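You operate a simulated robot arm through the tools that you are given. There is no shell and no other tool. Be economical: measure what you need, move in short steps, check, and stop when the job is done.

You are at the controls of a simulated robot arm. One attempt, no reset.

Task
Turn the eight-sided plate to its blue mark, lock it again, then drop the blue collar over its peg.
Fine: the lever of the turning plate goes to MOVE first and ends at HOLD; the mark stands at the white pointer; leave the other collars. Where these are worked on the way, their far stop is far enough and under half their travel is too little: lever of the turning plate.

It is judged by the outcome, as a careful person would: the job done as asked, and still so three seconds after it is handed in. It fails if anything else is knocked over, pushed out of place, dropped, spilled or broken.

Robot
A 6-joint arm with a two-finger parallel gripper, fixed in place. Base frame: the origin is at the foot of the arm, x ahead of it, y to its left, z up; the work surface is at about z = 0. Units: mm, degrees, N and s.
With the tool pointing down near the work surface it reaches from about 160 to 420 mm from the base axis. Its first joint turns from -66.0 to 66.0 degrees. Payload 1.57 kg.
The TCP is the grasp point between the finger pads, 30 mm short of the fingertips. In the tool frame z runs along the fingers and y along their closing line. The gripper opens to 80 mm. The fingers are 17 mm wide and 12 mm thick; the gripper's body (40 by 82 mm) begins 80 mm behind the TCP.
Orientation is told as [roll, pitch, yaw] about the base's x, y, z axes, in that order, counted from this pose: with the fingers straight down and closing along the base's y, the tool's x points along the base's -x, its y along +y and its z along -z.

Tools
- The arm moves only by the tool step_arm. Its argument "rows" is a list of rows, each a list of 3 entries, a list of its own where there are three numbers: the shift along the tool's x, y, z in mm, then the turn, a rotation vector about the tool's x, y, z in degrees, then the opening, from 0 (shut) to 1 (fully open). In form: [[[x, y, z], [ax, ay, az], hand], ...]. A call has 1 to 20 rows; each row shifts and turns the commanded pose from where the row before left it, along the tool's axes as they then stand. Rows are played at 5 a second. More than 50 mm and 8.6 degrees between two rows, or a gripper value outside its range, and nothing of the call is played. Where a pose cannot be reached the arm comes as near as it can. A force on the tool above 50 N (or 10 N above the force at the start of the call, whichever is more), or a blocked arm, ends the call early, and 0.2 s more pass. The fingers move at their own pace (about 153 mm/s each) and stop on an object; they squeeze with about 27 N. The grip force told is the motor's: it shows also when the fingers shut on nothing. Time passes only in rows, and 0.2 s behind the last, so rows that do not move let the fingers close. The reply holds the time, the measured pose of the TCP, the force on the tool along the base axes, the opening and the grip force, in the units named above and with some noise, with the torque about the TCP (base axes, N m) and any sound that the robot's microphone picked up.
- Cameras (640 x 400 px; columns grow to the right, rows downward): "scene" is fixed at [40, -320.9, 432.2]; the picture's right is [0.89, -0.45, 0.00], its down [-0.22, -0.43, -0.88] and it looks along [0.40, 0.78, -0.48] (base axes); focal length 370 px, centre (320, 200). "wrist" rides on the gripper at [72, -7, -122] in the tool frame; the picture's right is [0.09, 1.00, 0.00], its down [-0.84, 0.08, -0.54] and it looks along [-0.54, 0.05, 0.84] (tool axes); focal length 238 px, centre (320, 200). There is no depth. A picture from a camera that has moved, and an enlarged one, comes with that camera's place and axes in the base frame and with its lens.
- get_image(camera): a new picture of that camera. It takes no simulated time.
- close_up(camera, box): a new picture of the part [left, top, right, bottom] of that camera's present view, enlarged. It takes no simulated time.
- hand_in(): hands the job in; it is judged then, once.

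Go step by step. Nothing tells you positions but the pictures and the camera data: compare them with the known pose of the tool, close in by small moves and look again before you grip or let go. The budget is 120 turns and 68 pictures, counting those below and the enlarged ones. Unless the task says otherwise, let go and move clear before handing in, and close with one line.

The tools are called after ">>>" by a JSON object that holds its "method" and its "body". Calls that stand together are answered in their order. step_arm: Moves the arm, as the interface text tells. Its arguments: {"type":"object","properties":{"rows":{"type":"array"}},"required":["rows"]} The other tools are called the same way: get_image (camera) takes a picture; close_up (camera, box) takes an enlarged picture of a part of a camera's view; hand_in () hands the job in.

At the start:

```text
time: 0.0
ee_pos: [183.3, 137.7, 266.4]
ee_rot: [0.0, 0.0, 0.0]
ft_force: [0.2, 0.5, 0.2]
ft_torque: [0.01, 0.03, 0.02]
opening: 79.9
gripper_force: 0.1
```

scene: 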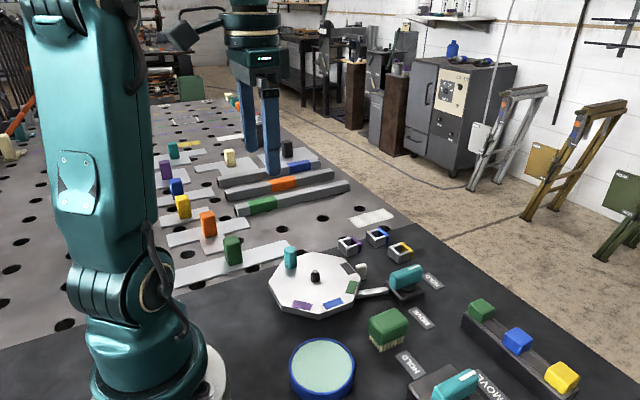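
wrist: 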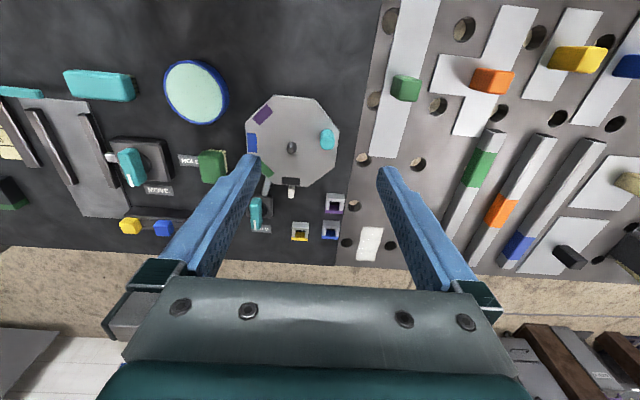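

I see the eight-sided white plate with a teal knob, several levers, and small square collars beside it. I'll enlarge the area to read it before moving.

>>> {"method": "close_up", "body": {"camera": "scene", "box": [250, 220, 450, 345]}}

>>> {"method": "close_up", "body": {"camera": "scene", "box": [360, 280, 600, 400]}}

>>> {"method": "close_up", "body": {"camera": "wrist", "box": [60, 50, 400, 262]}}

```text
3.20 times, centred on (350, 282) of scene
camera zoom: at [40.0, -320.9, 432.2], right [0.89, -0.45, 0.0], down [-0.22, -0.43, -0.88], along [0.4, 0.78, -0.48], focal length 1183 px, centre (224, -64)
```

zoom: 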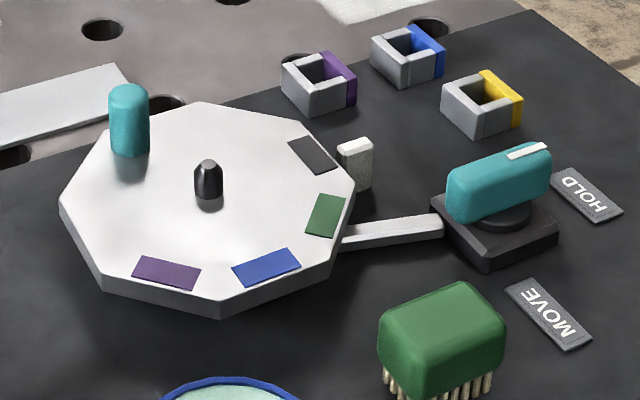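

```text
2.67 times, centred on (480, 340) of scene
camera zoom: at [40.0, -320.9, 432.2], right [0.89, -0.45, 0.0], down [-0.22, -0.43, -0.88], along [0.4, 0.78, -0.48], focal length 986 px, centre (-107, -173)
```

zoom: 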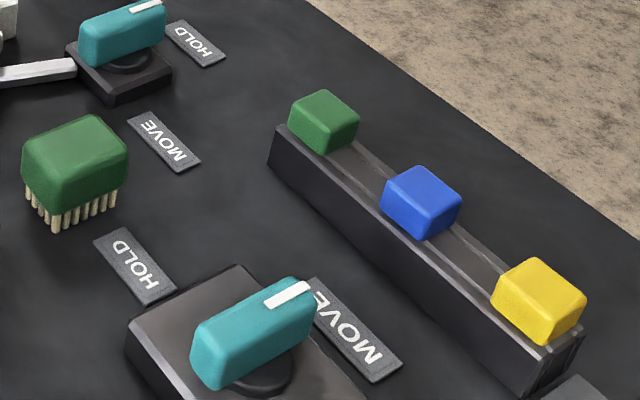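

```text
1.88 times, centred on (230, 156) of wrist
camera zoom: at [111.3, 130.2, 389.1], right [-0.09, 1.0, 0.0], down [0.84, 0.08, 0.54], along [0.54, 0.05, -0.84], focal length 449 px, centre (489, 283)
```

zoom: 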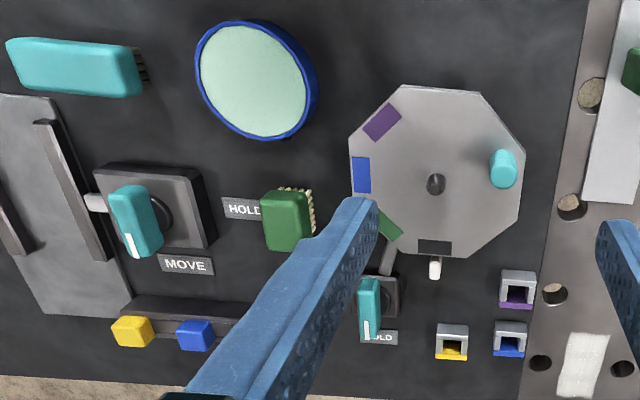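

The turning plate is centred near (247, 97). Its lever is near (377, 37), pointing +x at HOLD, with MOVE towards -y. The blue mark is at -y and the pointer at +x, so the plate has to turn about +90°. I'll move above the lever and look again.

>>> {"method": "step_arm", "body": {"rows": [[[-31.4, -19.6, 15], [0, 0, 0], 1], [[-31.4, -19.6, 15], [0, 0, 0], 1], [[-31.4, -19.6, 15], [0, 0, 0], 1], [[-31.4, -19.6, 15], [0, 0, 0], 1], [[-31.4, -19.6, 15], [0, 0, 0], 1], [[0, 0, 0], [0, 0, 0], 1]]}}

>>> {"method": "get_image", "body": {"camera": "wrist"}}

>>> {"method": "get_image", "body": {"camera": "scene"}}

```text
time: 1.4
ee_pos: [341.0, 38.3, 192.4]
ee_rot: [0.0, 0.0, 0.0]
ft_force: [0.7, -0.5, 0.5]
ft_torque: [-0.02, 0.01, -0.01]
opening: 80.0
gripper_force: 0.0
```

```text
62 pictures are left
camera wrist: at [268.4, 31.5, 315.1], right [-0.09, 1.0, 0.0], down [0.84, 0.08, 0.54], along [0.54, 0.05, -0.84], focal length 238 px, centre (320, 200)
```

wrist: 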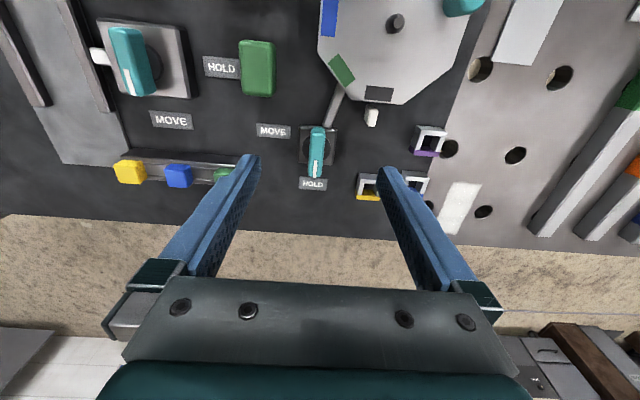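

```text
61 pictures are left
```

scene: 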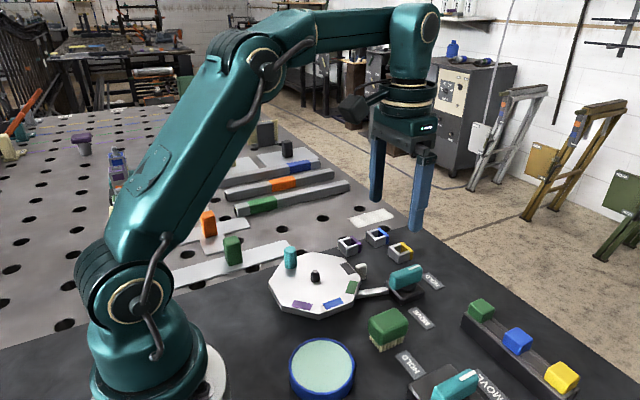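

>>> {"method": "close_up", "body": {"camera": "wrist", "box": [240, 80, 480, 230]}}

```text
2.67 times, centred on (360, 155) of wrist
camera zoom: at [268.4, 31.5, 315.1], right [-0.09, 1.0, 0.0], down [0.84, 0.08, 0.54], along [0.54, 0.05, -0.84], focal length 636 px, centre (213, 320)
```

zoom: 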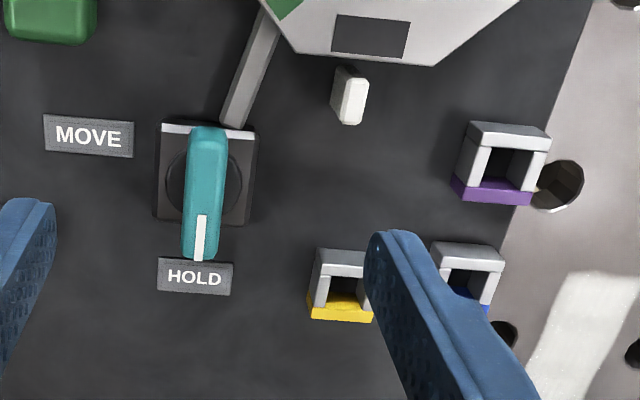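

The lever's axis looks to be near (381, 38), with its handle along x. I'll come down over it with the hand half open and check before gripping.

>>> {"method": "step_arm", "body": {"rows": [[[-20, 0, 35], [0, 0, 0], 0.55], [[-20, 0, 35], [0, 0, 0], 0.55], [[0, 0, 30], [0, 0, 0], 0.55], [[0, 0, 22], [0, 0, 0], 0.55], [[0, 0, 0], [0, 0, 0], 0.55]]}}

>>> {"method": "close_up", "body": {"camera": "scene", "box": [320, 220, 480, 320]}}

>>> {"method": "get_image", "body": {"camera": "wrist"}}

```text
time: 2.6
ee_pos: [381.2, 38.6, 70.9]
ee_rot: [0.0, 0.1, 0.0]
ft_force: [0.5, 0.2, 0.4]
ft_torque: [0.0, 0.02, -0.02]
opening: 43.9
gripper_force: 0.0
```

```text
4.00 times, centred on (400, 270) of scene
camera zoom: at [40.0, -320.9, 432.2], right [0.89, -0.45, 0.0], down [-0.22, -0.43, -0.88], along [0.4, 0.78, -0.48], focal length 1478 px, centre (0, -80)
```

zoom: 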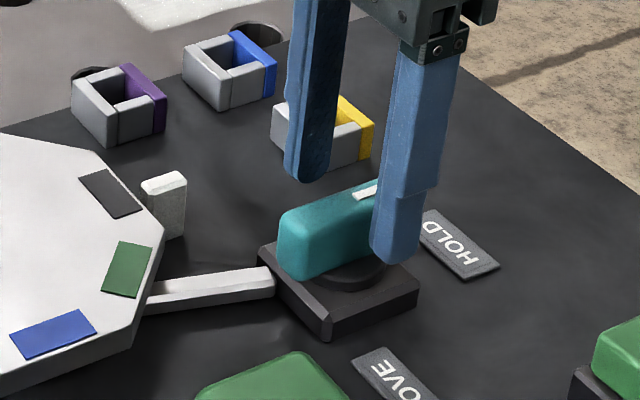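

```text
58 pictures are left
camera wrist: at [309.1, 31.2, 192.7], right [-0.09, 1.0, 0.0], down [0.84, 0.08, 0.54], along [0.54, 0.05, -0.84], focal length 238 px, centre (320, 200)
```

wrist: 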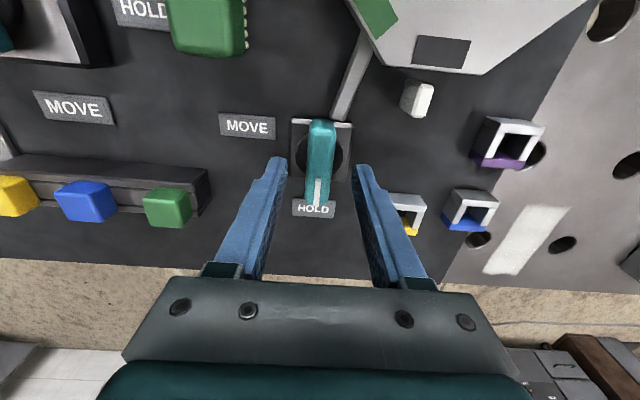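

The fingers straddle the handle with the tips at about its top. I'll go 16 mm lower and close on it.

>>> {"method": "step_arm", "body": {"rows": [[[0, 0, 8], [0, 0, 0], 0.55], [[0, 0, 8], [0, 0, 0], 0.55], [[0, 0, 0], [0, 0, 0], 0.1], [[0, 0, 0], [0, 0, 0], 0.1]]}}

>>> {"method": "close_up", "body": {"camera": "scene", "box": [320, 220, 480, 320]}}

```text
time: 3.6
ee_pos: [380.9, 36.7, 54.2]
ee_rot: [-0.1, 0.0, 0.1]
ft_force: [0.7, -13.3, 1.5]
ft_torque: [0.1, -0.11, 0.02]
opening: 17.9
gripper_force: 32.7
```

```text
4.00 times, centred on (400, 270) of scene
camera zoom: at [40.0, -321.0, 432.2], right [0.89, -0.45, 0.0], down [-0.22, -0.43, -0.88], along [0.4, 0.78, -0.48], focal length 1478 px, centre (0, -80)
```

zoom: 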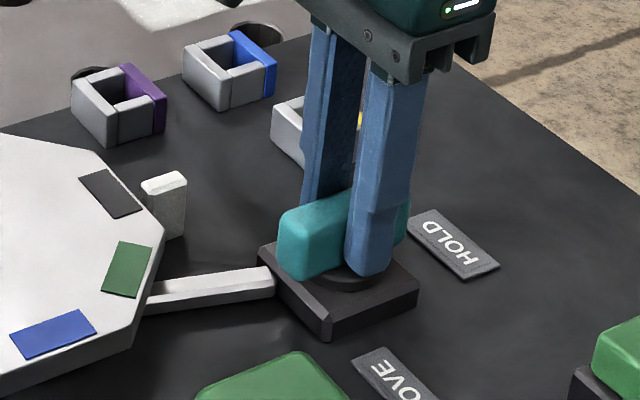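

I have the handle. The side force shows I'm about 2 mm off in y, so I'll ease that and start turning towards MOVE, watching the forces.

>>> {"method": "step_arm", "body": {"rows": [[[0, -2, 0], [0, 0, 0], 0.1], [[0, 0, 0], [0, 0, 8], 0.1], [[0, 0, 0], [0, 0, 8], 0.1], [[0, 0, 0], [0, 0, 8], 0.1]]}}

```text
time: 4.6
ee_pos: [380.5, 38.4, 54.5]
ee_rot: [-0.1, 0.0, -24.2]
ft_force: [-2.4, -5.9, 10.6]
ft_torque: [-0.21, -0.32, 0.03]
opening: 17.8
gripper_force: 33.0
```

>>> {"method": "step_arm", "body": {"rows": [[[0, 0, 0], [0, 0, 8], 0.1], [[0, 0, 0], [0, 0, 8], 0.1], [[0, 0, 0], [0, 0, 8], 0.1]]}}

>>> {"method": "close_up", "body": {"camera": "scene", "box": [320, 220, 480, 320]}}

```text
time: 5.4
ee_pos: [380.3, 38.4, 54.8]
ee_rot: [-0.1, -0.1, -48.2]
ft_force: [-5.0, -7.7, 20.6]
ft_torque: [-0.44, -0.19, 0.05]
opening: 18.1
gripper_force: 32.5
```

```text
4.00 times, centred on (400, 270) of scene
camera zoom: at [39.9, -320.9, 432.2], right [0.89, -0.45, 0.0], down [-0.22, -0.43, -0.88], along [0.4, 0.78, -0.48], focal length 1478 px, centre (0, -80)
```

zoom: 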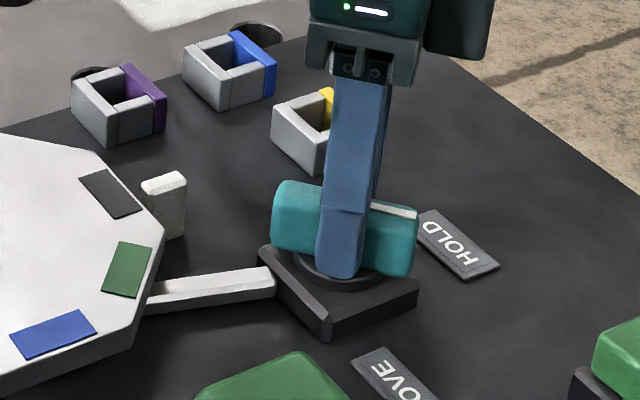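

>>> {"method": "step_arm", "body": {"rows": [[[0, 0, -1.5], [0, 0, 8], 0.1], [[0, 0, 0], [0, 0, 8], 0.1], [[0, 0, 0], [0, 0, 8], 0.1]]}}

```text
time: 6.2
ee_pos: [380.0, 37.2, 54.1]
ee_rot: [-0.1, 0.1, -72.1]
ft_force: [6.6, -7.0, -8.2]
ft_torque: [-0.94, -0.52, -0.03]
opening: 18.0
gripper_force: 32.3
```

>>> {"method": "step_arm", "body": {"rows": [[[0, 0, 0], [0, 0, 8], 0.1], [[0, 0, 0], [0, 0, 8], 0.1], [[0, 0, 0], [0, 0, 4], 0.1]]}}

>>> {"method": "close_up", "body": {"camera": "scene", "box": [320, 220, 480, 320]}}

```text
time: 7.0
ee_pos: [379.8, 38.2, 54.7]
ee_rot: [-0.2, 0.0, -92.0]
ft_force: [11.7, -9.8, -26.0]
ft_torque: [0.11, -0.46, 0.66]
opening: 18.2
gripper_force: 32.2
```

```text
4.00 times, centred on (400, 270) of scene
camera zoom: at [40.1, -320.9, 432.2], right [0.89, -0.45, 0.0], down [-0.22, -0.43, -0.88], along [0.4, 0.78, -0.48], focal length 1478 px, centre (0, -80)
```

zoom: 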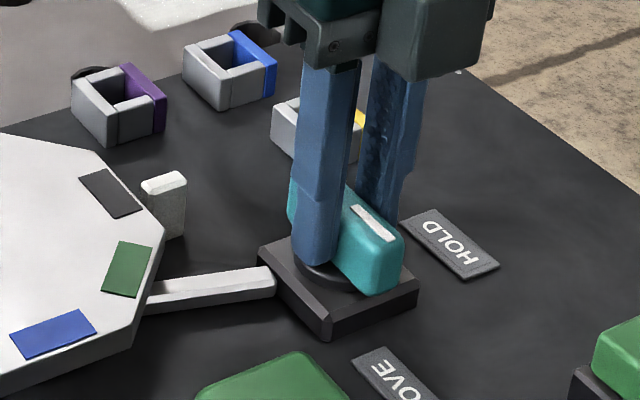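

The torque shows the handle at its far stop, pointing at MOVE. I'll release it, lift and look.

>>> {"method": "step_arm", "body": {"rows": [[[0, 0, 0], [0, 0, 0], 0.5], [[0, 0, 0], [0, 0, 0], 0.5], [[0, 0, -25], [0, 0, 0], 0.5], [[0, 0, -35], [0, 0, 0], 0.5], [[0, 0, -40], [0, 0, 0], 0.5]]}}

>>> {"method": "close_up", "body": {"camera": "scene", "box": [260, 200, 460, 325]}}

```text
time: 8.2
ee_pos: [379.9, 36.8, 156.5]
ee_rot: [0.0, -0.1, -92.0]
ft_force: [-0.2, -0.2, -0.5]
ft_torque: [0.0, 0.02, 0.0]
opening: 40.0
gripper_force: 0.1
```

```text
3.20 times, centred on (360, 262) of scene
camera zoom: at [40.0, -320.9, 432.2], right [0.89, -0.45, 0.0], down [-0.22, -0.43, -0.88], along [0.4, 0.78, -0.48], focal length 1183 px, centre (192, 0)
```

zoom: 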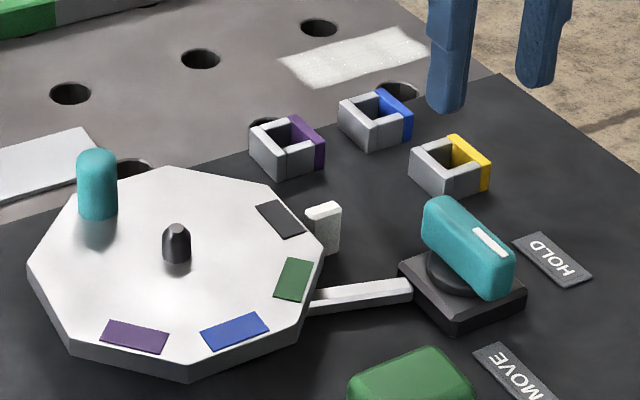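

The lever now points at MOVE. Next I'll go over towards the teal knob on the plate, near (228, 150).

>>> {"method": "step_arm", "body": {"rows": [[[22.6, -30.4, 0], [0, 0, -2], 0.6], [[22.6, -30.4, 0], [0, 0, 0], 0.6], [[22.6, -30.4, 0], [0, 0, 0], 0.6], [[22.6, -30.4, 0], [0, 0, 0], 0.6], [[22.6, -30.4, 0], [0, 0, 0], 0.6], [[0, 0, 0], [0, 0, 0], 0.6]]}}

>>> {"method": "get_image", "body": {"camera": "wrist"}}

>>> {"method": "close_up", "body": {"camera": "scene", "box": [220, 180, 420, 305]}}

```text
time: 9.6
ee_pos: [228.9, 150.2, 154.9]
ee_rot: [-0.1, 0.0, -90.0]
ft_force: [0.1, 0.3, 0.3]
ft_torque: [-0.02, 0.03, 0.02]
opening: 47.7
gripper_force: 0.0
```

```text
53 pictures are left
camera wrist: at [222.1, 221.9, 277.5], right [1.0, 0.09, 0.0], down [0.08, -0.84, 0.54], along [0.05, -0.54, -0.84], focal length 238 px, centre (320, 200)
```

wrist: 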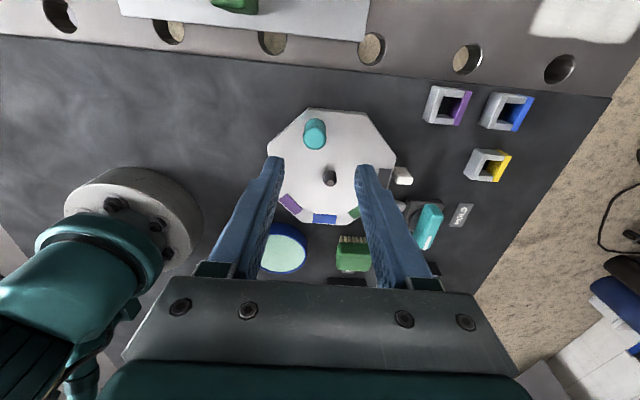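

```text
3.20 times, centred on (320, 242) of scene
camera zoom: at [40.0, -320.9, 432.2], right [0.89, -0.45, 0.0], down [-0.22, -0.43, -0.88], along [0.4, 0.78, -0.48], focal length 1183 px, centre (320, 64)
```

zoom: 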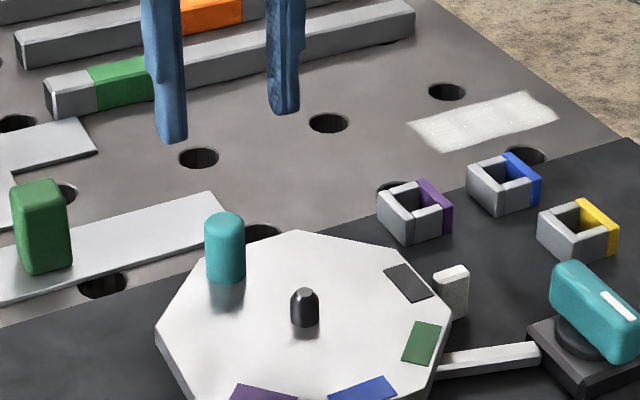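

>>> {"method": "close_up", "body": {"camera": "wrist", "box": [250, 90, 410, 240]}}

```text
2.67 times, centred on (330, 165) of wrist
camera zoom: at [222.1, 221.9, 277.5], right [1.0, 0.09, 0.0], down [0.08, -0.84, 0.54], along [0.05, -0.54, -0.84], focal length 636 px, centre (293, 293)
```

zoom: 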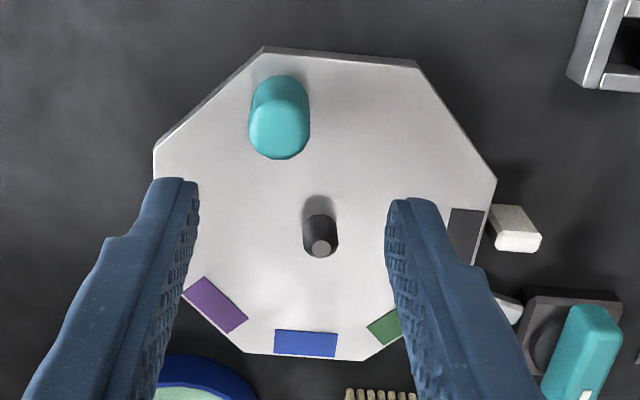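

The knob looks to be near (224, 150), standing from about z = 25 to 57, and the plate centre is near (246, 99). I'll come down over the knob.

>>> {"method": "step_arm", "body": {"rows": [[[0, -5, 30], [0, 0, 0], 0.6], [[0, 0, 30], [0, 0, 0], 0.6], [[0, 0, 0], [0, 0, 0], 0.6]]}}

>>> {"method": "close_up", "body": {"camera": "wrist", "box": [240, 90, 400, 240]}}

>>> {"method": "close_up", "body": {"camera": "scene", "box": [220, 180, 380, 280]}}

```text
time: 10.4
ee_pos: [224.7, 150.6, 94.1]
ee_rot: [0.0, 0.0, -90.0]
ft_force: [0.8, -0.1, 0.0]
ft_torque: [-0.02, -0.02, -0.03]
opening: 48.1
gripper_force: 0.1
```

```text
2.67 times, centred on (320, 165) of wrist
camera zoom: at [217.7, 222.2, 217.1], right [1.0, 0.09, 0.0], down [0.08, -0.84, 0.54], along [0.05, -0.54, -0.84], focal length 636 px, centre (320, 293)
```

zoom: 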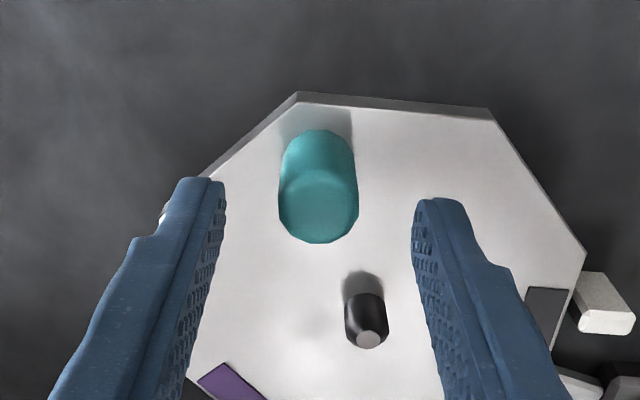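

```text
4.00 times, centred on (300, 230) of scene
camera zoom: at [40.0, -320.9, 432.2], right [0.89, -0.45, 0.0], down [-0.22, -0.43, -0.88], along [0.4, 0.78, -0.48], focal length 1478 px, centre (400, 80)
```

zoom: 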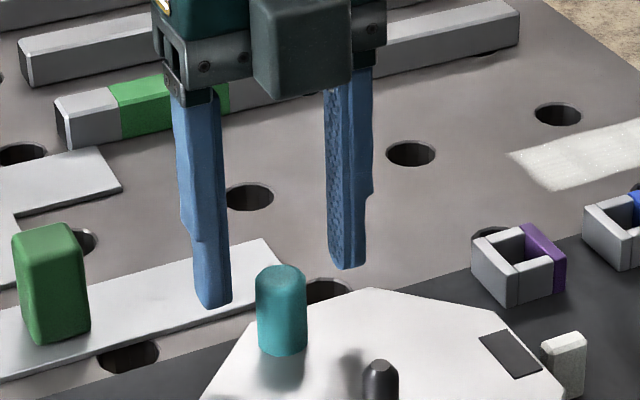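

>>> {"method": "step_arm", "body": {"rows": [[[-2, 0, 16], [0, 0, 0], 0.6], [[0, 0, 16], [0, 0, 0], 0.6], [[0, 0, 0], [0, 0, 0], 0.1], [[0, 0, 0], [0, 0, 0], 0.1], [[0, 0, 0], [0, 0, 0], 0.1]]}}

>>> {"method": "close_up", "body": {"camera": "scene", "box": [220, 200, 380, 300]}}

```text
time: 11.5
ee_pos: [224.5, 149.4, 64.3]
ee_rot: [0.1, 0.0, -90.0]
ft_force: [-3.7, -1.1, 3.1]
ft_torque: [0.2, -0.39, 0.0]
opening: 21.4
gripper_force: 35.0
stopped in row 5: the force on the tool passed its limit at 52 N (the readings are from after the stop); the commanded pose is now the measured one
```

```text
4.00 times, centred on (300, 250) of scene
camera zoom: at [40.0, -320.9, 432.2], right [0.89, -0.45, 0.0], down [-0.22, -0.43, -0.88], along [0.4, 0.78, -0.48], focal length 1478 px, centre (400, 0)
```

zoom: 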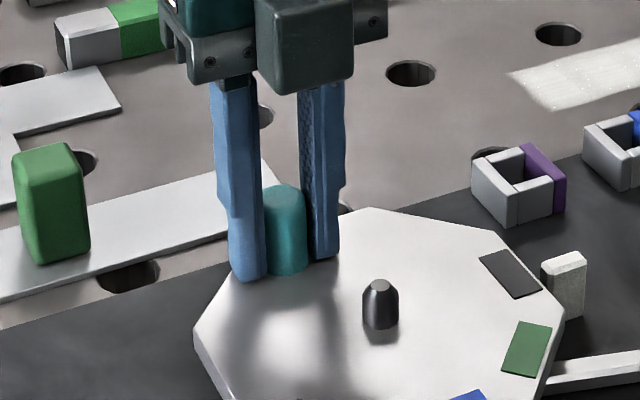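

The knob is gripped. I'll raise the hand 1.5 mm and start the arc about the plate's centre.

>>> {"method": "step_arm", "body": {"rows": [[[0, 0, -1.5], [0, 0, 0], 0.1], [[-3.48, -6.75, 0], [0, 0, -8], 0.1], [[-3.48, -6.75, 0], [0, 0, -8], 0.1]]}}

>>> {"method": "close_up", "body": {"camera": "scene", "box": [220, 220, 380, 320]}}

```text
time: 12.3
ee_pos: [210.7, 141.1, 65.4]
ee_rot: [-0.2, -0.1, -73.9]
ft_force: [-6.7, 3.8, -28.2]
ft_torque: [0.4, -0.22, -0.13]
opening: 21.4
gripper_force: 35.0
```

```text
4.00 times, centred on (300, 270) of scene
camera zoom: at [40.0, -320.9, 432.2], right [0.89, -0.45, 0.0], down [-0.22, -0.43, -0.88], along [0.4, 0.78, -0.48], focal length 1478 px, centre (400, -80)
```

zoom: 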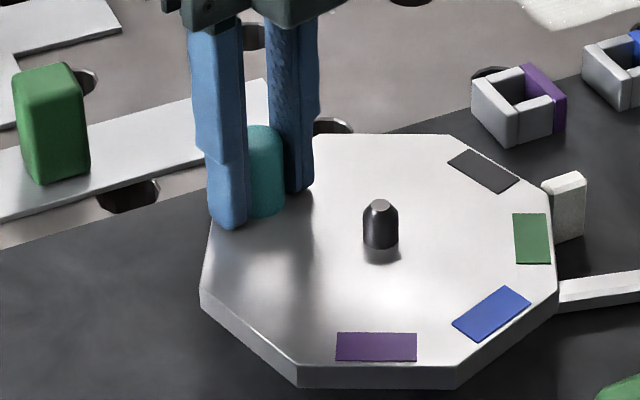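

The plate is turning freely. I'll relax the vertical pull by 1 mm and carry on.

>>> {"method": "step_arm", "body": {"rows": [[[-3.48, -6.75, 1], [0, 0, -8], 0.1], [[-3.48, -6.75, 0], [0, 0, -8], 0.1], [[-3.48, -6.75, 0], [0, 0, -8], 0.1]]}}

```text
time: 13.1
ee_pos: [196.1, 124.6, 64.3]
ee_rot: [0.0, 0.1, -49.9]
ft_force: [-13.5, -0.1, 12.7]
ft_torque: [0.04, 0.45, -0.23]
opening: 21.6
gripper_force: 34.3
```

>>> {"method": "step_arm", "body": {"rows": [[[-3.48, -6.75, 0], [0, 0, -8], 0.1], [[-3.48, -6.75, 0], [0, 0, -8], 0.1], [[-3.48, -6.75, 0], [0, 0, -8], 0.1]]}}

```text
time: 13.9
ee_pos: [192.1, 101.5, 65.0]
ee_rot: [0.1, -0.1, -25.8]
ft_force: [-5.1, -1.8, 24.8]
ft_torque: [-0.12, 0.54, -0.19]
opening: 21.5
gripper_force: 35.3
```

>>> {"method": "step_arm", "body": {"rows": [[[-3.48, -6.75, -0.7], [0, 0, -8], 0.1], [[-3.48, -6.75, 0], [0, 0, -8], 0.1], [[-3.48, -6.75, 0], [0, 0, -8], 0.1], [[0, 0, 0], [0, 0, 0], 0.1]]}}

>>> {"method": "close_up", "body": {"camera": "scene", "box": [240, 220, 400, 320]}}

>>> {"method": "get_image", "body": {"camera": "wrist"}}

```text
time: 14.9
ee_pos: [194.2, 78.6, 65.4]
ee_rot: [0.1, -0.1, -2.0]
ft_force: [10.6, 1.4, -28.1]
ft_torque: [-0.31, -0.37, -0.11]
opening: 21.3
gripper_force: 34.9
```

```text
4.00 times, centred on (320, 270) of scene
camera zoom: at [40.0, -320.9, 432.2], right [0.89, -0.45, 0.0], down [-0.22, -0.43, -0.88], along [0.4, 0.78, -0.48], focal length 1478 px, centre (320, -80)
```

zoom: 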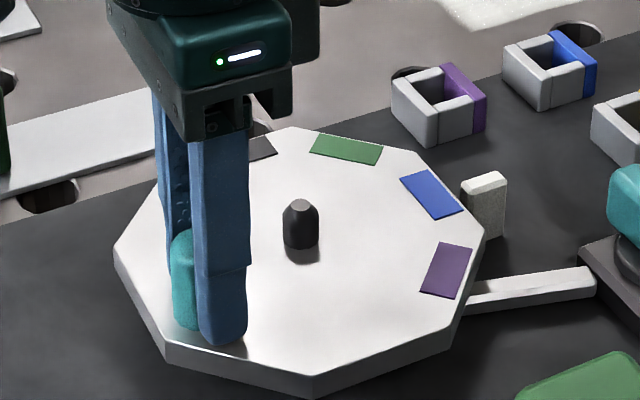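

```text
45 pictures are left
camera wrist: at [122.9, 74.2, 187.7], right [-0.06, 1.0, 0.0], down [0.84, 0.05, 0.54], along [0.54, 0.03, -0.84], focal length 238 px, centre (320, 200)
```

wrist: 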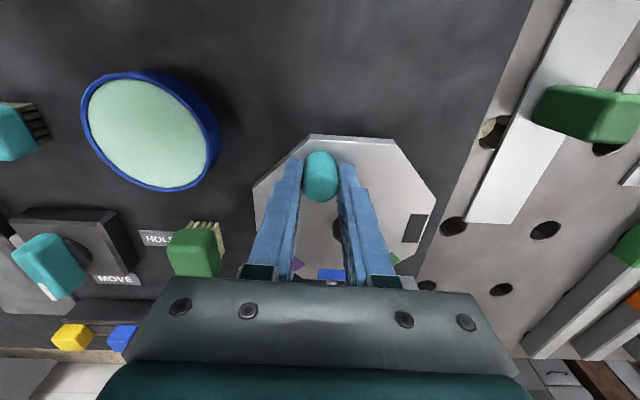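

Blue is almost at the pointer. I'll turn the last 2° and compare the outline with the first picture in the same frame.

>>> {"method": "step_arm", "body": {"rows": [[[-0.87, -1.69, 0.5], [0, 0, -2], 0.1], [[0, 0, 0], [0, 0, 0], 0.1]]}}

>>> {"method": "close_up", "body": {"camera": "scene", "box": [250, 220, 450, 345]}}

```text
time: 15.5
ee_pos: [195.8, 77.6, 65.5]
ee_rot: [0.1, 0.1, 0.0]
ft_force: [0.8, 3.6, 7.4]
ft_torque: [-0.14, -0.1, -0.03]
opening: 21.7
gripper_force: 34.7
```

```text
3.20 times, centred on (350, 282) of scene
camera zoom: at [40.0, -320.9, 432.2], right [0.89, -0.45, 0.0], down [-0.22, -0.43, -0.88], along [0.4, 0.78, -0.48], focal length 1183 px, centre (224, -64)
```

zoom: 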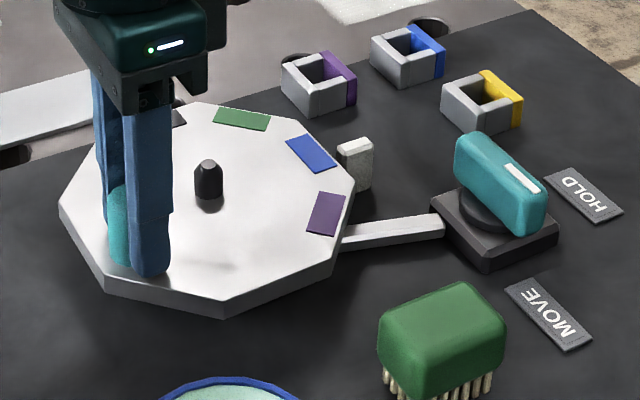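

The blue mark sits where the black one did, to within about a degree. I'll let go and lift.

>>> {"method": "step_arm", "body": {"rows": [[[0, 0, 0], [0, 0, 0], 0.6], [[0, 0, 0], [0, 0, 0], 0.6], [[0, 0, -30], [0, 0, 0], 0.6], [[0, 0, -40], [0, 0, 0], 0.6], [[0, 0, -40], [0, 0, 0], 0.6]]}}

>>> {"method": "close_up", "body": {"camera": "scene", "box": [250, 220, 450, 345]}}

>>> {"method": "get_image", "body": {"camera": "wrist"}}

```text
time: 16.7
ee_pos: [195.1, 77.9, 175.2]
ee_rot: [0.0, 0.0, 0.0]
ft_force: [-0.3, -0.1, -0.9]
ft_torque: [0.0, 0.03, -0.04]
opening: 48.0
gripper_force: 0.0
```

```text
3.20 times, centred on (350, 282) of scene
camera zoom: at [40.0, -320.9, 432.2], right [0.89, -0.45, 0.0], down [-0.22, -0.43, -0.88], along [0.4, 0.78, -0.48], focal length 1183 px, centre (224, -64)
```

zoom: 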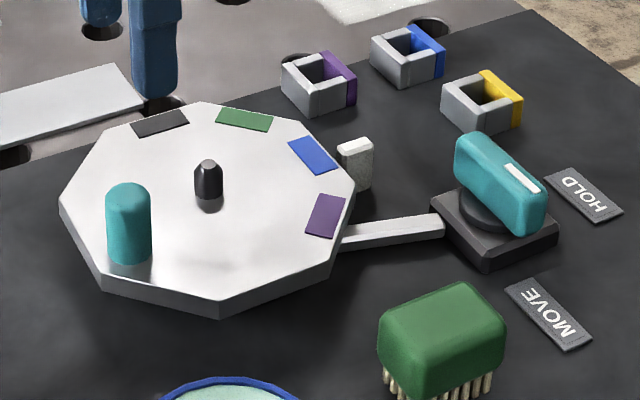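

```text
42 pictures are left
camera wrist: at [123.7, 69.9, 297.9], right [-0.09, 1.0, 0.0], down [0.84, 0.08, 0.54], along [0.54, 0.05, -0.84], focal length 238 px, centre (320, 200)
```

wrist: 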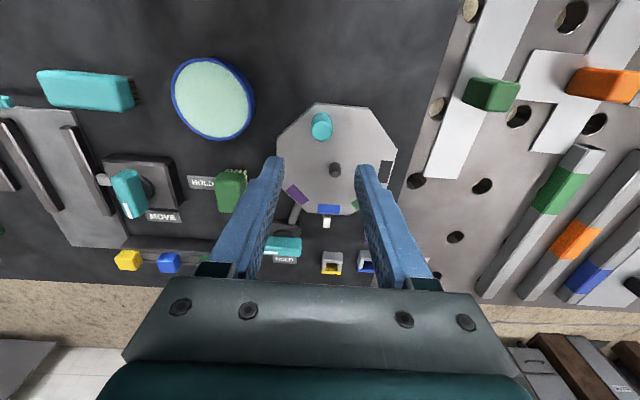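

The plate now matches the starting outline, with blue at the pointer. Next I'll take the lever back to HOLD, moving above it and turning the hand to -90°.

>>> {"method": "step_arm", "body": {"rows": [[[-37, -8.2, 0], [0, 0, 0], 0.55], [[-37, -8.2, 0], [0, 0, 0], 0.55], [[-37, -8.2, 0], [0, 0, 0], 0.55], [[-37, -8.2, 0], [0, 0, 0], 0.55], [[-37, -8.2, 0], [0, 0, 0], 0.55], [[0, 0, 4], [0, 0, 8.2], 0.55], [[0, 0, 4], [0, 0, 8.2], 0.55], [[0, 0, 4], [0, 0, 8.2], 0.55], [[0, 0, 4], [0, 0, 8.2], 0.55], [[0, 0, 4], [0, 0, 8.2], 0.55], [[0, 0, 4], [0, 0, 8.2], 0.55], [[0, 0, 4], [0, 0, 8.2], 0.55], [[0, 0, 4], [0, 0, 8.2], 0.55], [[0, 0, 4], [0, 0, 8.2], 0.55], [[0, 0, 4], [0, 0, 8.2], 0.55], [[0, 0, 4], [0, 0, 8.0], 0.55], [[0, 0, 30], [0, 0, 0], 0.55], [[0, 0, 10], [0, 0, 0], 0.55], [[0, 0, 0], [0, 0, 0], 0.55]]}}

>>> {"method": "close_up", "body": {"camera": "scene", "box": [320, 220, 480, 320]}}

>>> {"method": "get_image", "body": {"camera": "wrist"}}

```text
time: 20.7
ee_pos: [379.0, 37.2, 91.1]
ee_rot: [0.1, 0.0, -90.1]
ft_force: [0.1, -0.3, 0.1]
ft_torque: [-0.04, 0.02, 0.0]
opening: 44.0
gripper_force: 0.0
```

```text
4.00 times, centred on (400, 270) of scene
camera zoom: at [40.0, -320.9, 432.2], right [0.89, -0.45, 0.0], down [-0.22, -0.43, -0.88], along [0.4, 0.78, -0.48], focal length 1478 px, centre (0, -80)
```

zoom: 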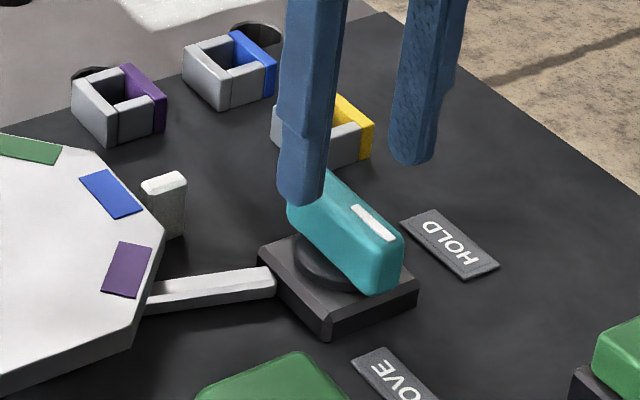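

```text
40 pictures are left
camera wrist: at [374.3, 108.0, 212.6], right [1.0, 0.09, 0.0], down [0.08, -0.84, 0.54], along [0.05, -0.54, -0.84], focal length 238 px, centre (320, 200)
```

wrist: 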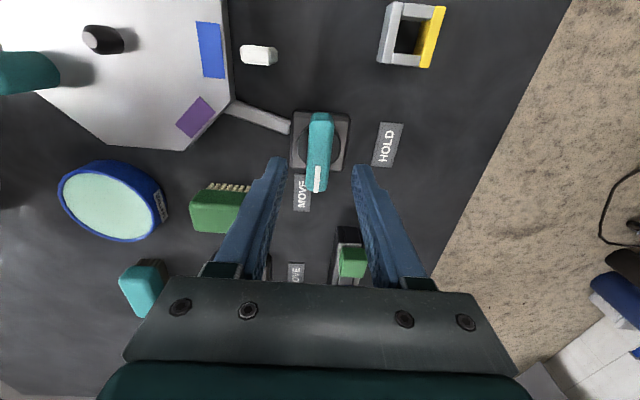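

>>> {"method": "step_arm", "body": {"rows": [[[0, 1, 18], [0, 0, 0], 0.55], [[0, 0, 16], [0, 0, 0], 0.55], [[0, 0, 0], [0, 0, 0], 0.1], [[0, 0, 0], [0, 0, 0], 0.1]]}}

```text
time: 21.7
ee_pos: [380.3, 36.9, 56.2]
ee_rot: [-0.5, 0.0, -90.0]
ft_force: [-19.6, -0.8, 8.8]
ft_torque: [0.17, -0.27, 0.07]
opening: 17.8
gripper_force: 32.3
```

>>> {"method": "step_arm", "body": {"rows": [[[0, 0, 0], [0, 0, -8], 0.1], [[0, 0, 0], [0, 0, -8], 0.1], [[0, 0, 0], [0, 0, -8], 0.1], [[0, 0, 0], [0, 0, -8], 0.1]]}}

```text
time: 22.7
ee_pos: [379.5, 36.2, 56.5]
ee_rot: [0.1, 0.2, -57.8]
ft_force: [-14.9, 6.5, 4.6]
ft_torque: [-0.1, 0.05, 0.02]
opening: 17.8
gripper_force: 32.8
```

>>> {"method": "step_arm", "body": {"rows": [[[0, 0, 0], [0, 0, -8], 0.1], [[0, 0, 0], [0, 0, -8], 0.1], [[0, 0, 0], [0, 0, -8], 0.1], [[0, 0, 0], [0, 0, -8], 0.1]]}}

>>> {"method": "close_up", "body": {"camera": "scene", "box": [320, 220, 480, 320]}}

```text
time: 23.7
ee_pos: [380.5, 36.3, 57.9]
ee_rot: [0.1, 0.0, -25.8]
ft_force: [-4.3, 13.9, -1.6]
ft_torque: [0.24, 0.88, 0.01]
opening: 17.9
gripper_force: 32.5
```

```text
4.00 times, centred on (400, 270) of scene
camera zoom: at [40.0, -320.9, 432.2], right [0.89, -0.45, 0.0], down [-0.22, -0.43, -0.88], along [0.4, 0.78, -0.48], focal length 1478 px, centre (0, -80)
```

zoom: 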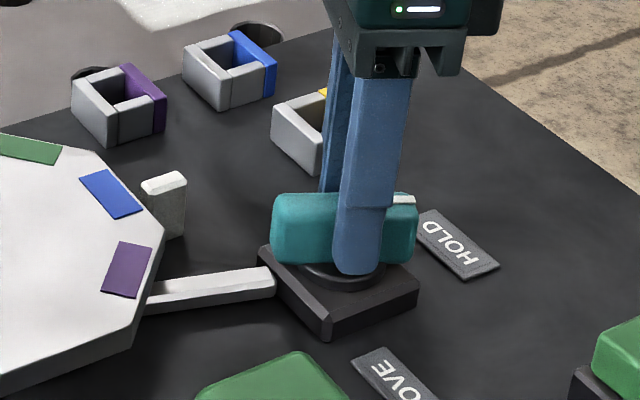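

>>> {"method": "step_arm", "body": {"rows": [[[0, 0, 0], [0, 0, -8], 0.1], [[0, 0, 0], [0, 0, -8], 0.1], [[0, 0, 0], [0, 0, -8], 0.1], [[0, 0, 0], [0, 0, -5], 0.1]]}}

>>> {"method": "close_up", "body": {"camera": "scene", "box": [320, 220, 480, 320]}}

```text
time: 24.7
ee_pos: [382.6, 36.9, 56.9]
ee_rot: [0.3, -0.1, 3.0]
ft_force: [1.1, 21.5, -4.9]
ft_torque: [-0.29, 0.41, -0.77]
opening: 18.0
gripper_force: 33.0
```

```text
4.00 times, centred on (400, 270) of scene
camera zoom: at [40.0, -320.9, 432.2], right [0.89, -0.45, 0.0], down [-0.22, -0.43, -0.88], along [0.4, 0.78, -0.48], focal length 1478 px, centre (0, -80)
```

zoom: 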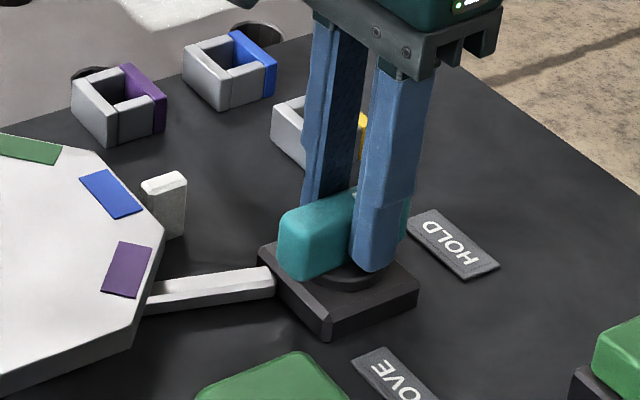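

The torque shows the lever at its HOLD stop. I'll release, lift and look at the collars.

>>> {"method": "step_arm", "body": {"rows": [[[0, 0, 0], [0, 0, 0], 0.5], [[0, 0, 0], [0, 0, 0], 0.5], [[0, 0, -30], [0, 0, 0], 0.5], [[0, 0, -40], [0, 0, 3], 0.5], [[0, 30, -30], [0, 0, 0], 0.5], [[0, 40, 0], [0, 0, 0], 0.5], [[0, 40, 0], [0, 0, 0], 0.5], [[0, 0, 0], [0, 0, 0], 0.5]]}}

>>> {"method": "close_up", "body": {"camera": "scene", "box": [260, 200, 460, 325]}}

>>> {"method": "get_image", "body": {"camera": "wrist"}}

```text
time: 26.5
ee_pos: [365.0, 139.7, 150.0]
ee_rot: [0.1, 0.0, 0.1]
ft_force: [-0.1, -0.4, 0.1]
ft_torque: [0.02, 0.03, 0.01]
opening: 39.8
gripper_force: 0.1
out of reach, approached as far as the arm can: row 6, 7
```

```text
3.20 times, centred on (360, 262) of scene
camera zoom: at [40.0, -320.9, 432.2], right [0.89, -0.45, 0.0], down [-0.22, -0.43, -0.88], along [0.4, 0.78, -0.48], focal length 1183 px, centre (192, 0)
```

zoom: 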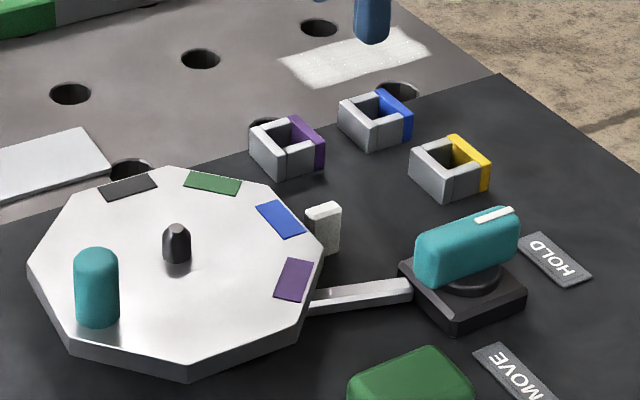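

```text
36 pictures are left
camera wrist: at [294.1, 133.2, 272.2], right [-0.09, 1.0, 0.0], down [0.84, 0.08, 0.54], along [0.54, 0.05, -0.84], focal length 238 px, centre (320, 200)
```

wrist: 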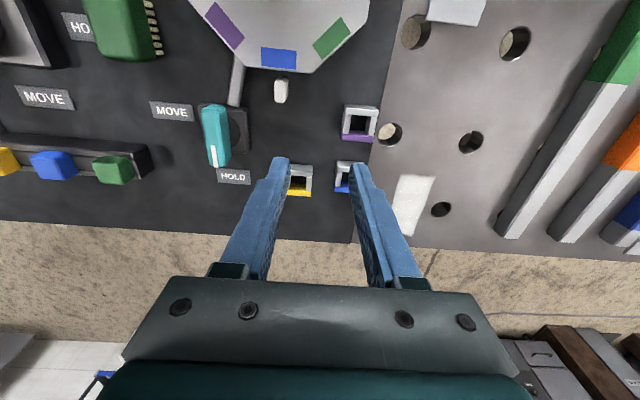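

The lever is at HOLD with blue at the pointer. The blue collar lies near (425, 180), beyond the straight-down reach, so I'll tilt the hand outward about its closing line. I'll do that from a bit further in.

>>> {"method": "step_arm", "body": {"rows": [[[30, 0, 0], [0, 0, 0], 0.9], [[0, 0, 0], [0, -8, 0], 0.9], [[0, 0, 0], [0, -8, 0], 0.9], [[0, 0, 0], [0, -8, 0], 0.9], [[0, 0, 0], [0, 0, 0], 0.9]]}}

>>> {"method": "get_image", "body": {"camera": "wrist"}}

```text
time: 27.7
ee_pos: [336.7, 140.1, 150.7]
ee_rot: [0.2, -24.2, 0.0]
ft_force: [-0.1, 0.0, 0.0]
ft_torque: [0.02, 0.02, -0.05]
opening: 72.2
gripper_force: 0.0
```

```text
35 pictures are left
camera wrist: at [221.4, 132.3, 232.7], right [-0.08, 1.0, -0.04], down [0.54, 0.08, 0.84], along [0.84, 0.05, -0.55], focal length 238 px, centre (320, 200)
```

wrist: 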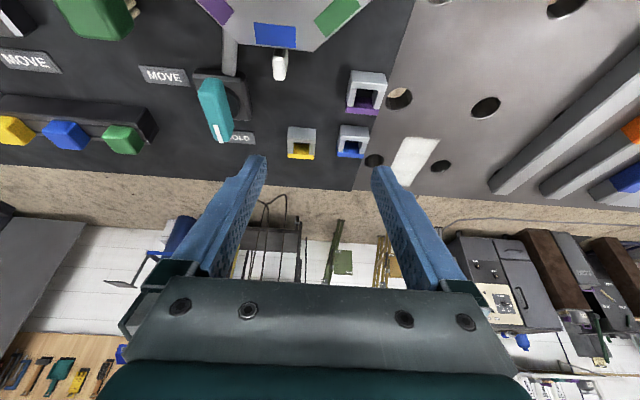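

>>> {"method": "close_up", "body": {"camera": "wrist", "box": [270, 50, 430, 200]}}

>>> {"method": "close_up", "body": {"camera": "scene", "box": [325, 215, 425, 277]}}

```text
2.67 times, centred on (350, 125) of wrist
camera zoom: at [221.4, 132.3, 232.7], right [-0.08, 1.0, -0.04], down [0.54, 0.08, 0.84], along [0.84, 0.05, -0.55], focal length 636 px, centre (240, 400)
```

zoom: 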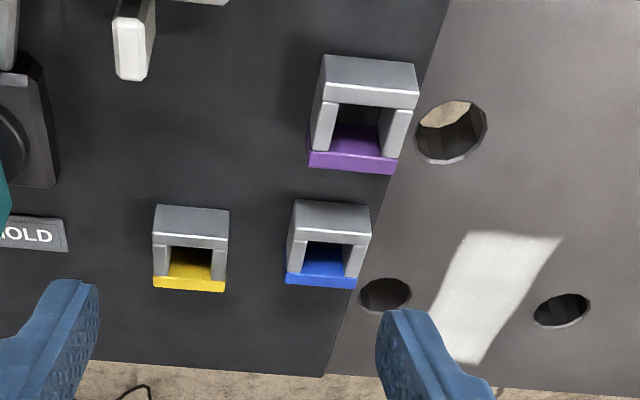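

```text
6.40 times, centred on (375, 246) of scene
camera zoom: at [40.0, -320.9, 432.2], right [0.89, -0.45, 0.0], down [-0.22, -0.43, -0.88], along [0.4, 0.78, -0.48], focal length 2365 px, centre (-32, -94)
```

zoom: 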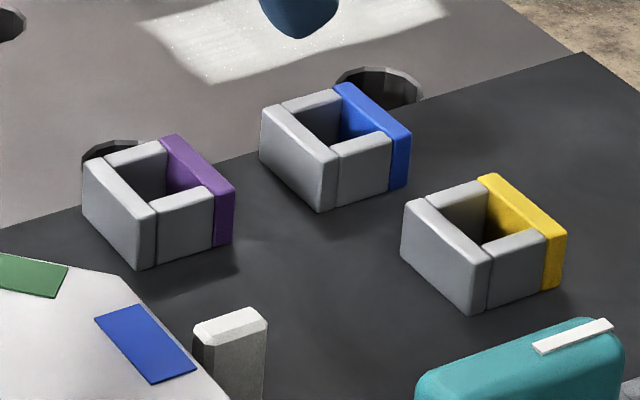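

The blue collar's outline comes out at x 410–443, y 163–198, about 20 mm high. I'll move the tilted hand above it and check the alignment again.

>>> {"method": "step_arm", "body": {"rows": [[[-14.5, 13.4, 24.7], [0, 0, 0], 0.75], [[-14.5, 13.4, 24.7], [0, 0, 0], 0.7], [[-14.5, 13.4, 24.7], [0, 0, 0], 0.65], [[0, 0, 0], [0, 0, 0], 0.65]]}}

>>> {"method": "get_image", "body": {"camera": "wrist"}}

>>> {"method": "close_up", "body": {"camera": "scene", "box": [315, 185, 455, 273]}}

```text
time: 28.7
ee_pos: [406.0, 181.2, 99.8]
ee_rot: [0.1, -24.0, -0.2]
ft_force: [0.2, -1.0, 0.7]
ft_torque: [-0.03, -0.01, -0.01]
opening: 51.8
gripper_force: 0.2
```

```text
32 pictures are left
camera wrist: at [291.4, 173.1, 181.7], right [-0.08, 1.0, -0.04], down [0.54, 0.08, 0.84], along [0.83, 0.05, -0.55], focal length 238 px, centre (320, 200)
```

wrist: 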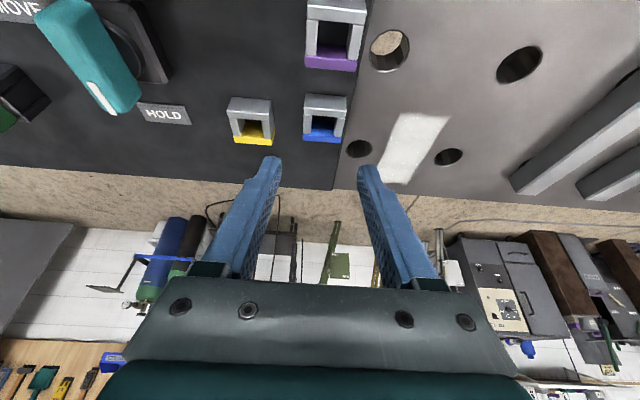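

```text
4.55 times, centred on (385, 229) of scene
camera zoom: at [40.0, -320.9, 432.2], right [0.89, -0.45, 0.0], down [-0.22, -0.43, -0.88], along [0.4, 0.78, -0.48], focal length 1680 px, centre (24, 68)
```

zoom: 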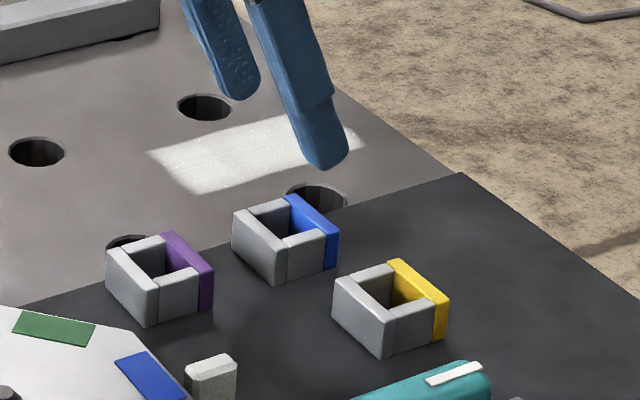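

>>> {"method": "step_arm", "body": {"rows": [[[5.2, 0, 23.5], [0, 0, 0], 0.6], [[5.2, 0, 23.5], [0, 0, 0], 0.6], [[0, 0, 0], [0, 0, 0], 0.6]]}}

>>> {"method": "close_up", "body": {"camera": "wrist", "box": [220, 40, 420, 200]}}

>>> {"method": "close_up", "body": {"camera": "scene", "box": [325, 195, 445, 270]}}

```text
time: 29.5
ee_pos: [417.3, 179.4, 52.6]
ee_rot: [0.1, -24.0, -0.1]
ft_force: [-0.3, 0.3, -0.4]
ft_torque: [-0.02, -0.05, -0.02]
opening: 47.9
gripper_force: 0.0
```

```text
2.50 times, centred on (320, 120) of wrist
camera zoom: at [301.6, 173.0, 134.7], right [-0.08, 1.0, -0.04], down [0.54, 0.08, 0.84], along [0.83, 0.05, -0.55], focal length 596 px, centre (320, 400)
```

zoom: 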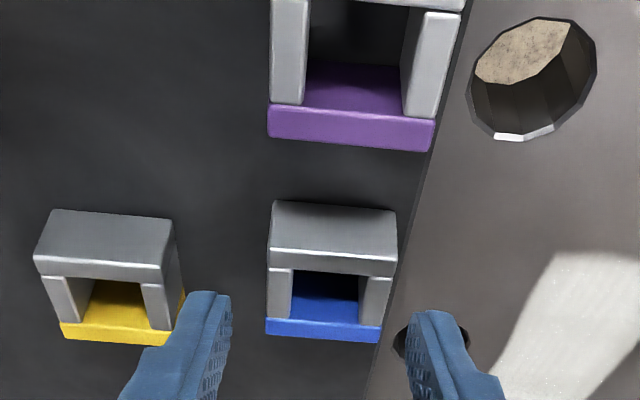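

```text
5.33 times, centred on (385, 232) of scene
camera zoom: at [40.0, -320.9, 432.2], right [0.89, -0.45, 0.0], down [-0.22, -0.43, -0.88], along [0.4, 0.78, -0.48], focal length 1971 px, centre (-27, 27)
```

zoom: 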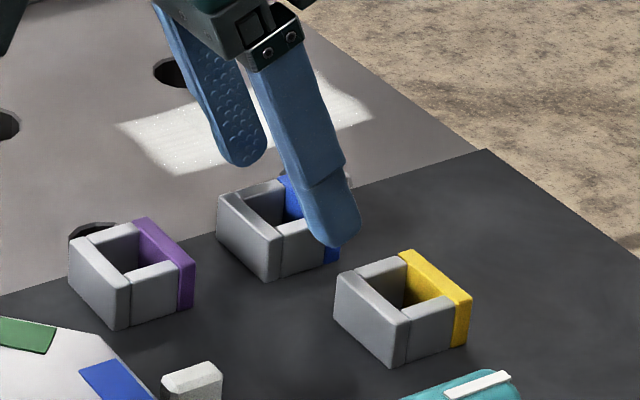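

The fingers line up with the collar in y, with clearance to the yellow one. I'll go down the remaining 18 mm and close.

>>> {"method": "step_arm", "body": {"rows": [[[4.4, 1, 8.2], [0, 0, 0], 0.6], [[4.2, 0, 8], [0, 0, 0], 0.6], [[0, 0, 0], [0, 0, 0], 0.6]]}}

>>> {"method": "close_up", "body": {"camera": "scene", "box": [325, 195, 445, 270]}}

>>> {"method": "close_up", "body": {"camera": "wrist", "box": [220, 40, 420, 200]}}

```text
time: 30.3
ee_pos: [415.2, 181.6, 33.5]
ee_rot: [0.1, -24.0, 0.1]
ft_force: [0.1, -0.3, 0.3]
ft_torque: [-0.02, 0.01, -0.02]
opening: 48.2
gripper_force: 0.1
```

```text
5.33 times, centred on (385, 232) of scene
camera zoom: at [40.0, -320.9, 432.2], right [0.89, -0.45, 0.0], down [-0.22, -0.43, -0.88], along [0.4, 0.78, -0.48], focal length 1971 px, centre (-27, 27)
```

zoom: 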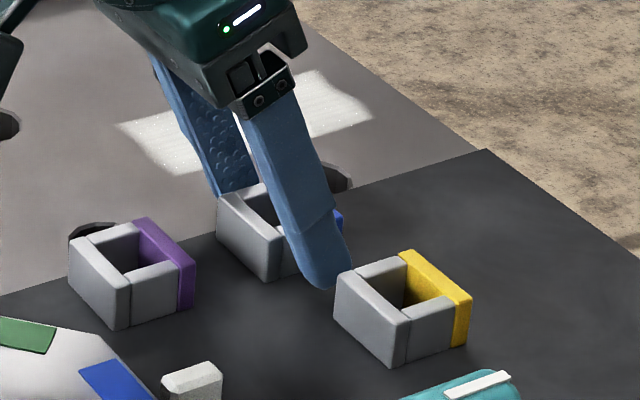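

```text
2.50 times, centred on (320, 120) of wrist
camera zoom: at [299.9, 173.7, 116.5], right [-0.08, 1.0, -0.04], down [0.54, 0.08, 0.84], along [0.83, 0.05, -0.55], focal length 596 px, centre (320, 400)
```

zoom: 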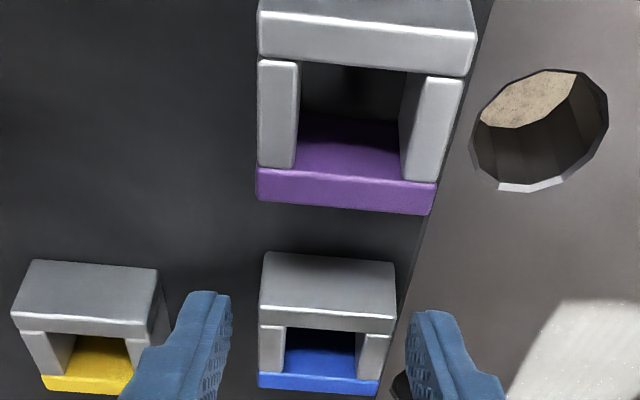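

>>> {"method": "step_arm", "body": {"rows": [[[0, 0, 0], [0, 0, 0], 0.45], [[0, 0, 0], [0, 0, 0], 0.3], [[0, 0, 0], [0, 0, 0], 0.3], [[0, 0, 0], [0, 0, 0], 0.3]]}}

>>> {"method": "close_up", "body": {"camera": "scene", "box": [325, 195, 445, 270]}}

```text
time: 31.3
ee_pos: [415.2, 181.6, 34.3]
ee_rot: [0.1, -24.0, 0.0]
ft_force: [0.3, 0.2, 0.3]
ft_torque: [0.0, -0.02, 0.01]
opening: 33.8
gripper_force: 27.2
```

```text
5.33 times, centred on (385, 232) of scene
camera zoom: at [40.0, -320.9, 432.2], right [0.89, -0.45, 0.0], down [-0.22, -0.43, -0.88], along [0.4, 0.78, -0.48], focal length 1971 px, centre (-27, 27)
```

zoom: 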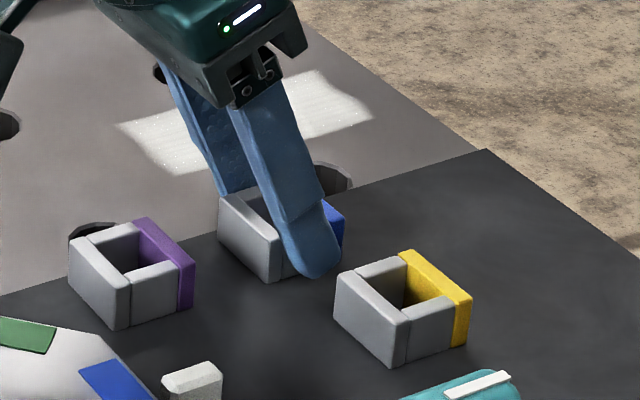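

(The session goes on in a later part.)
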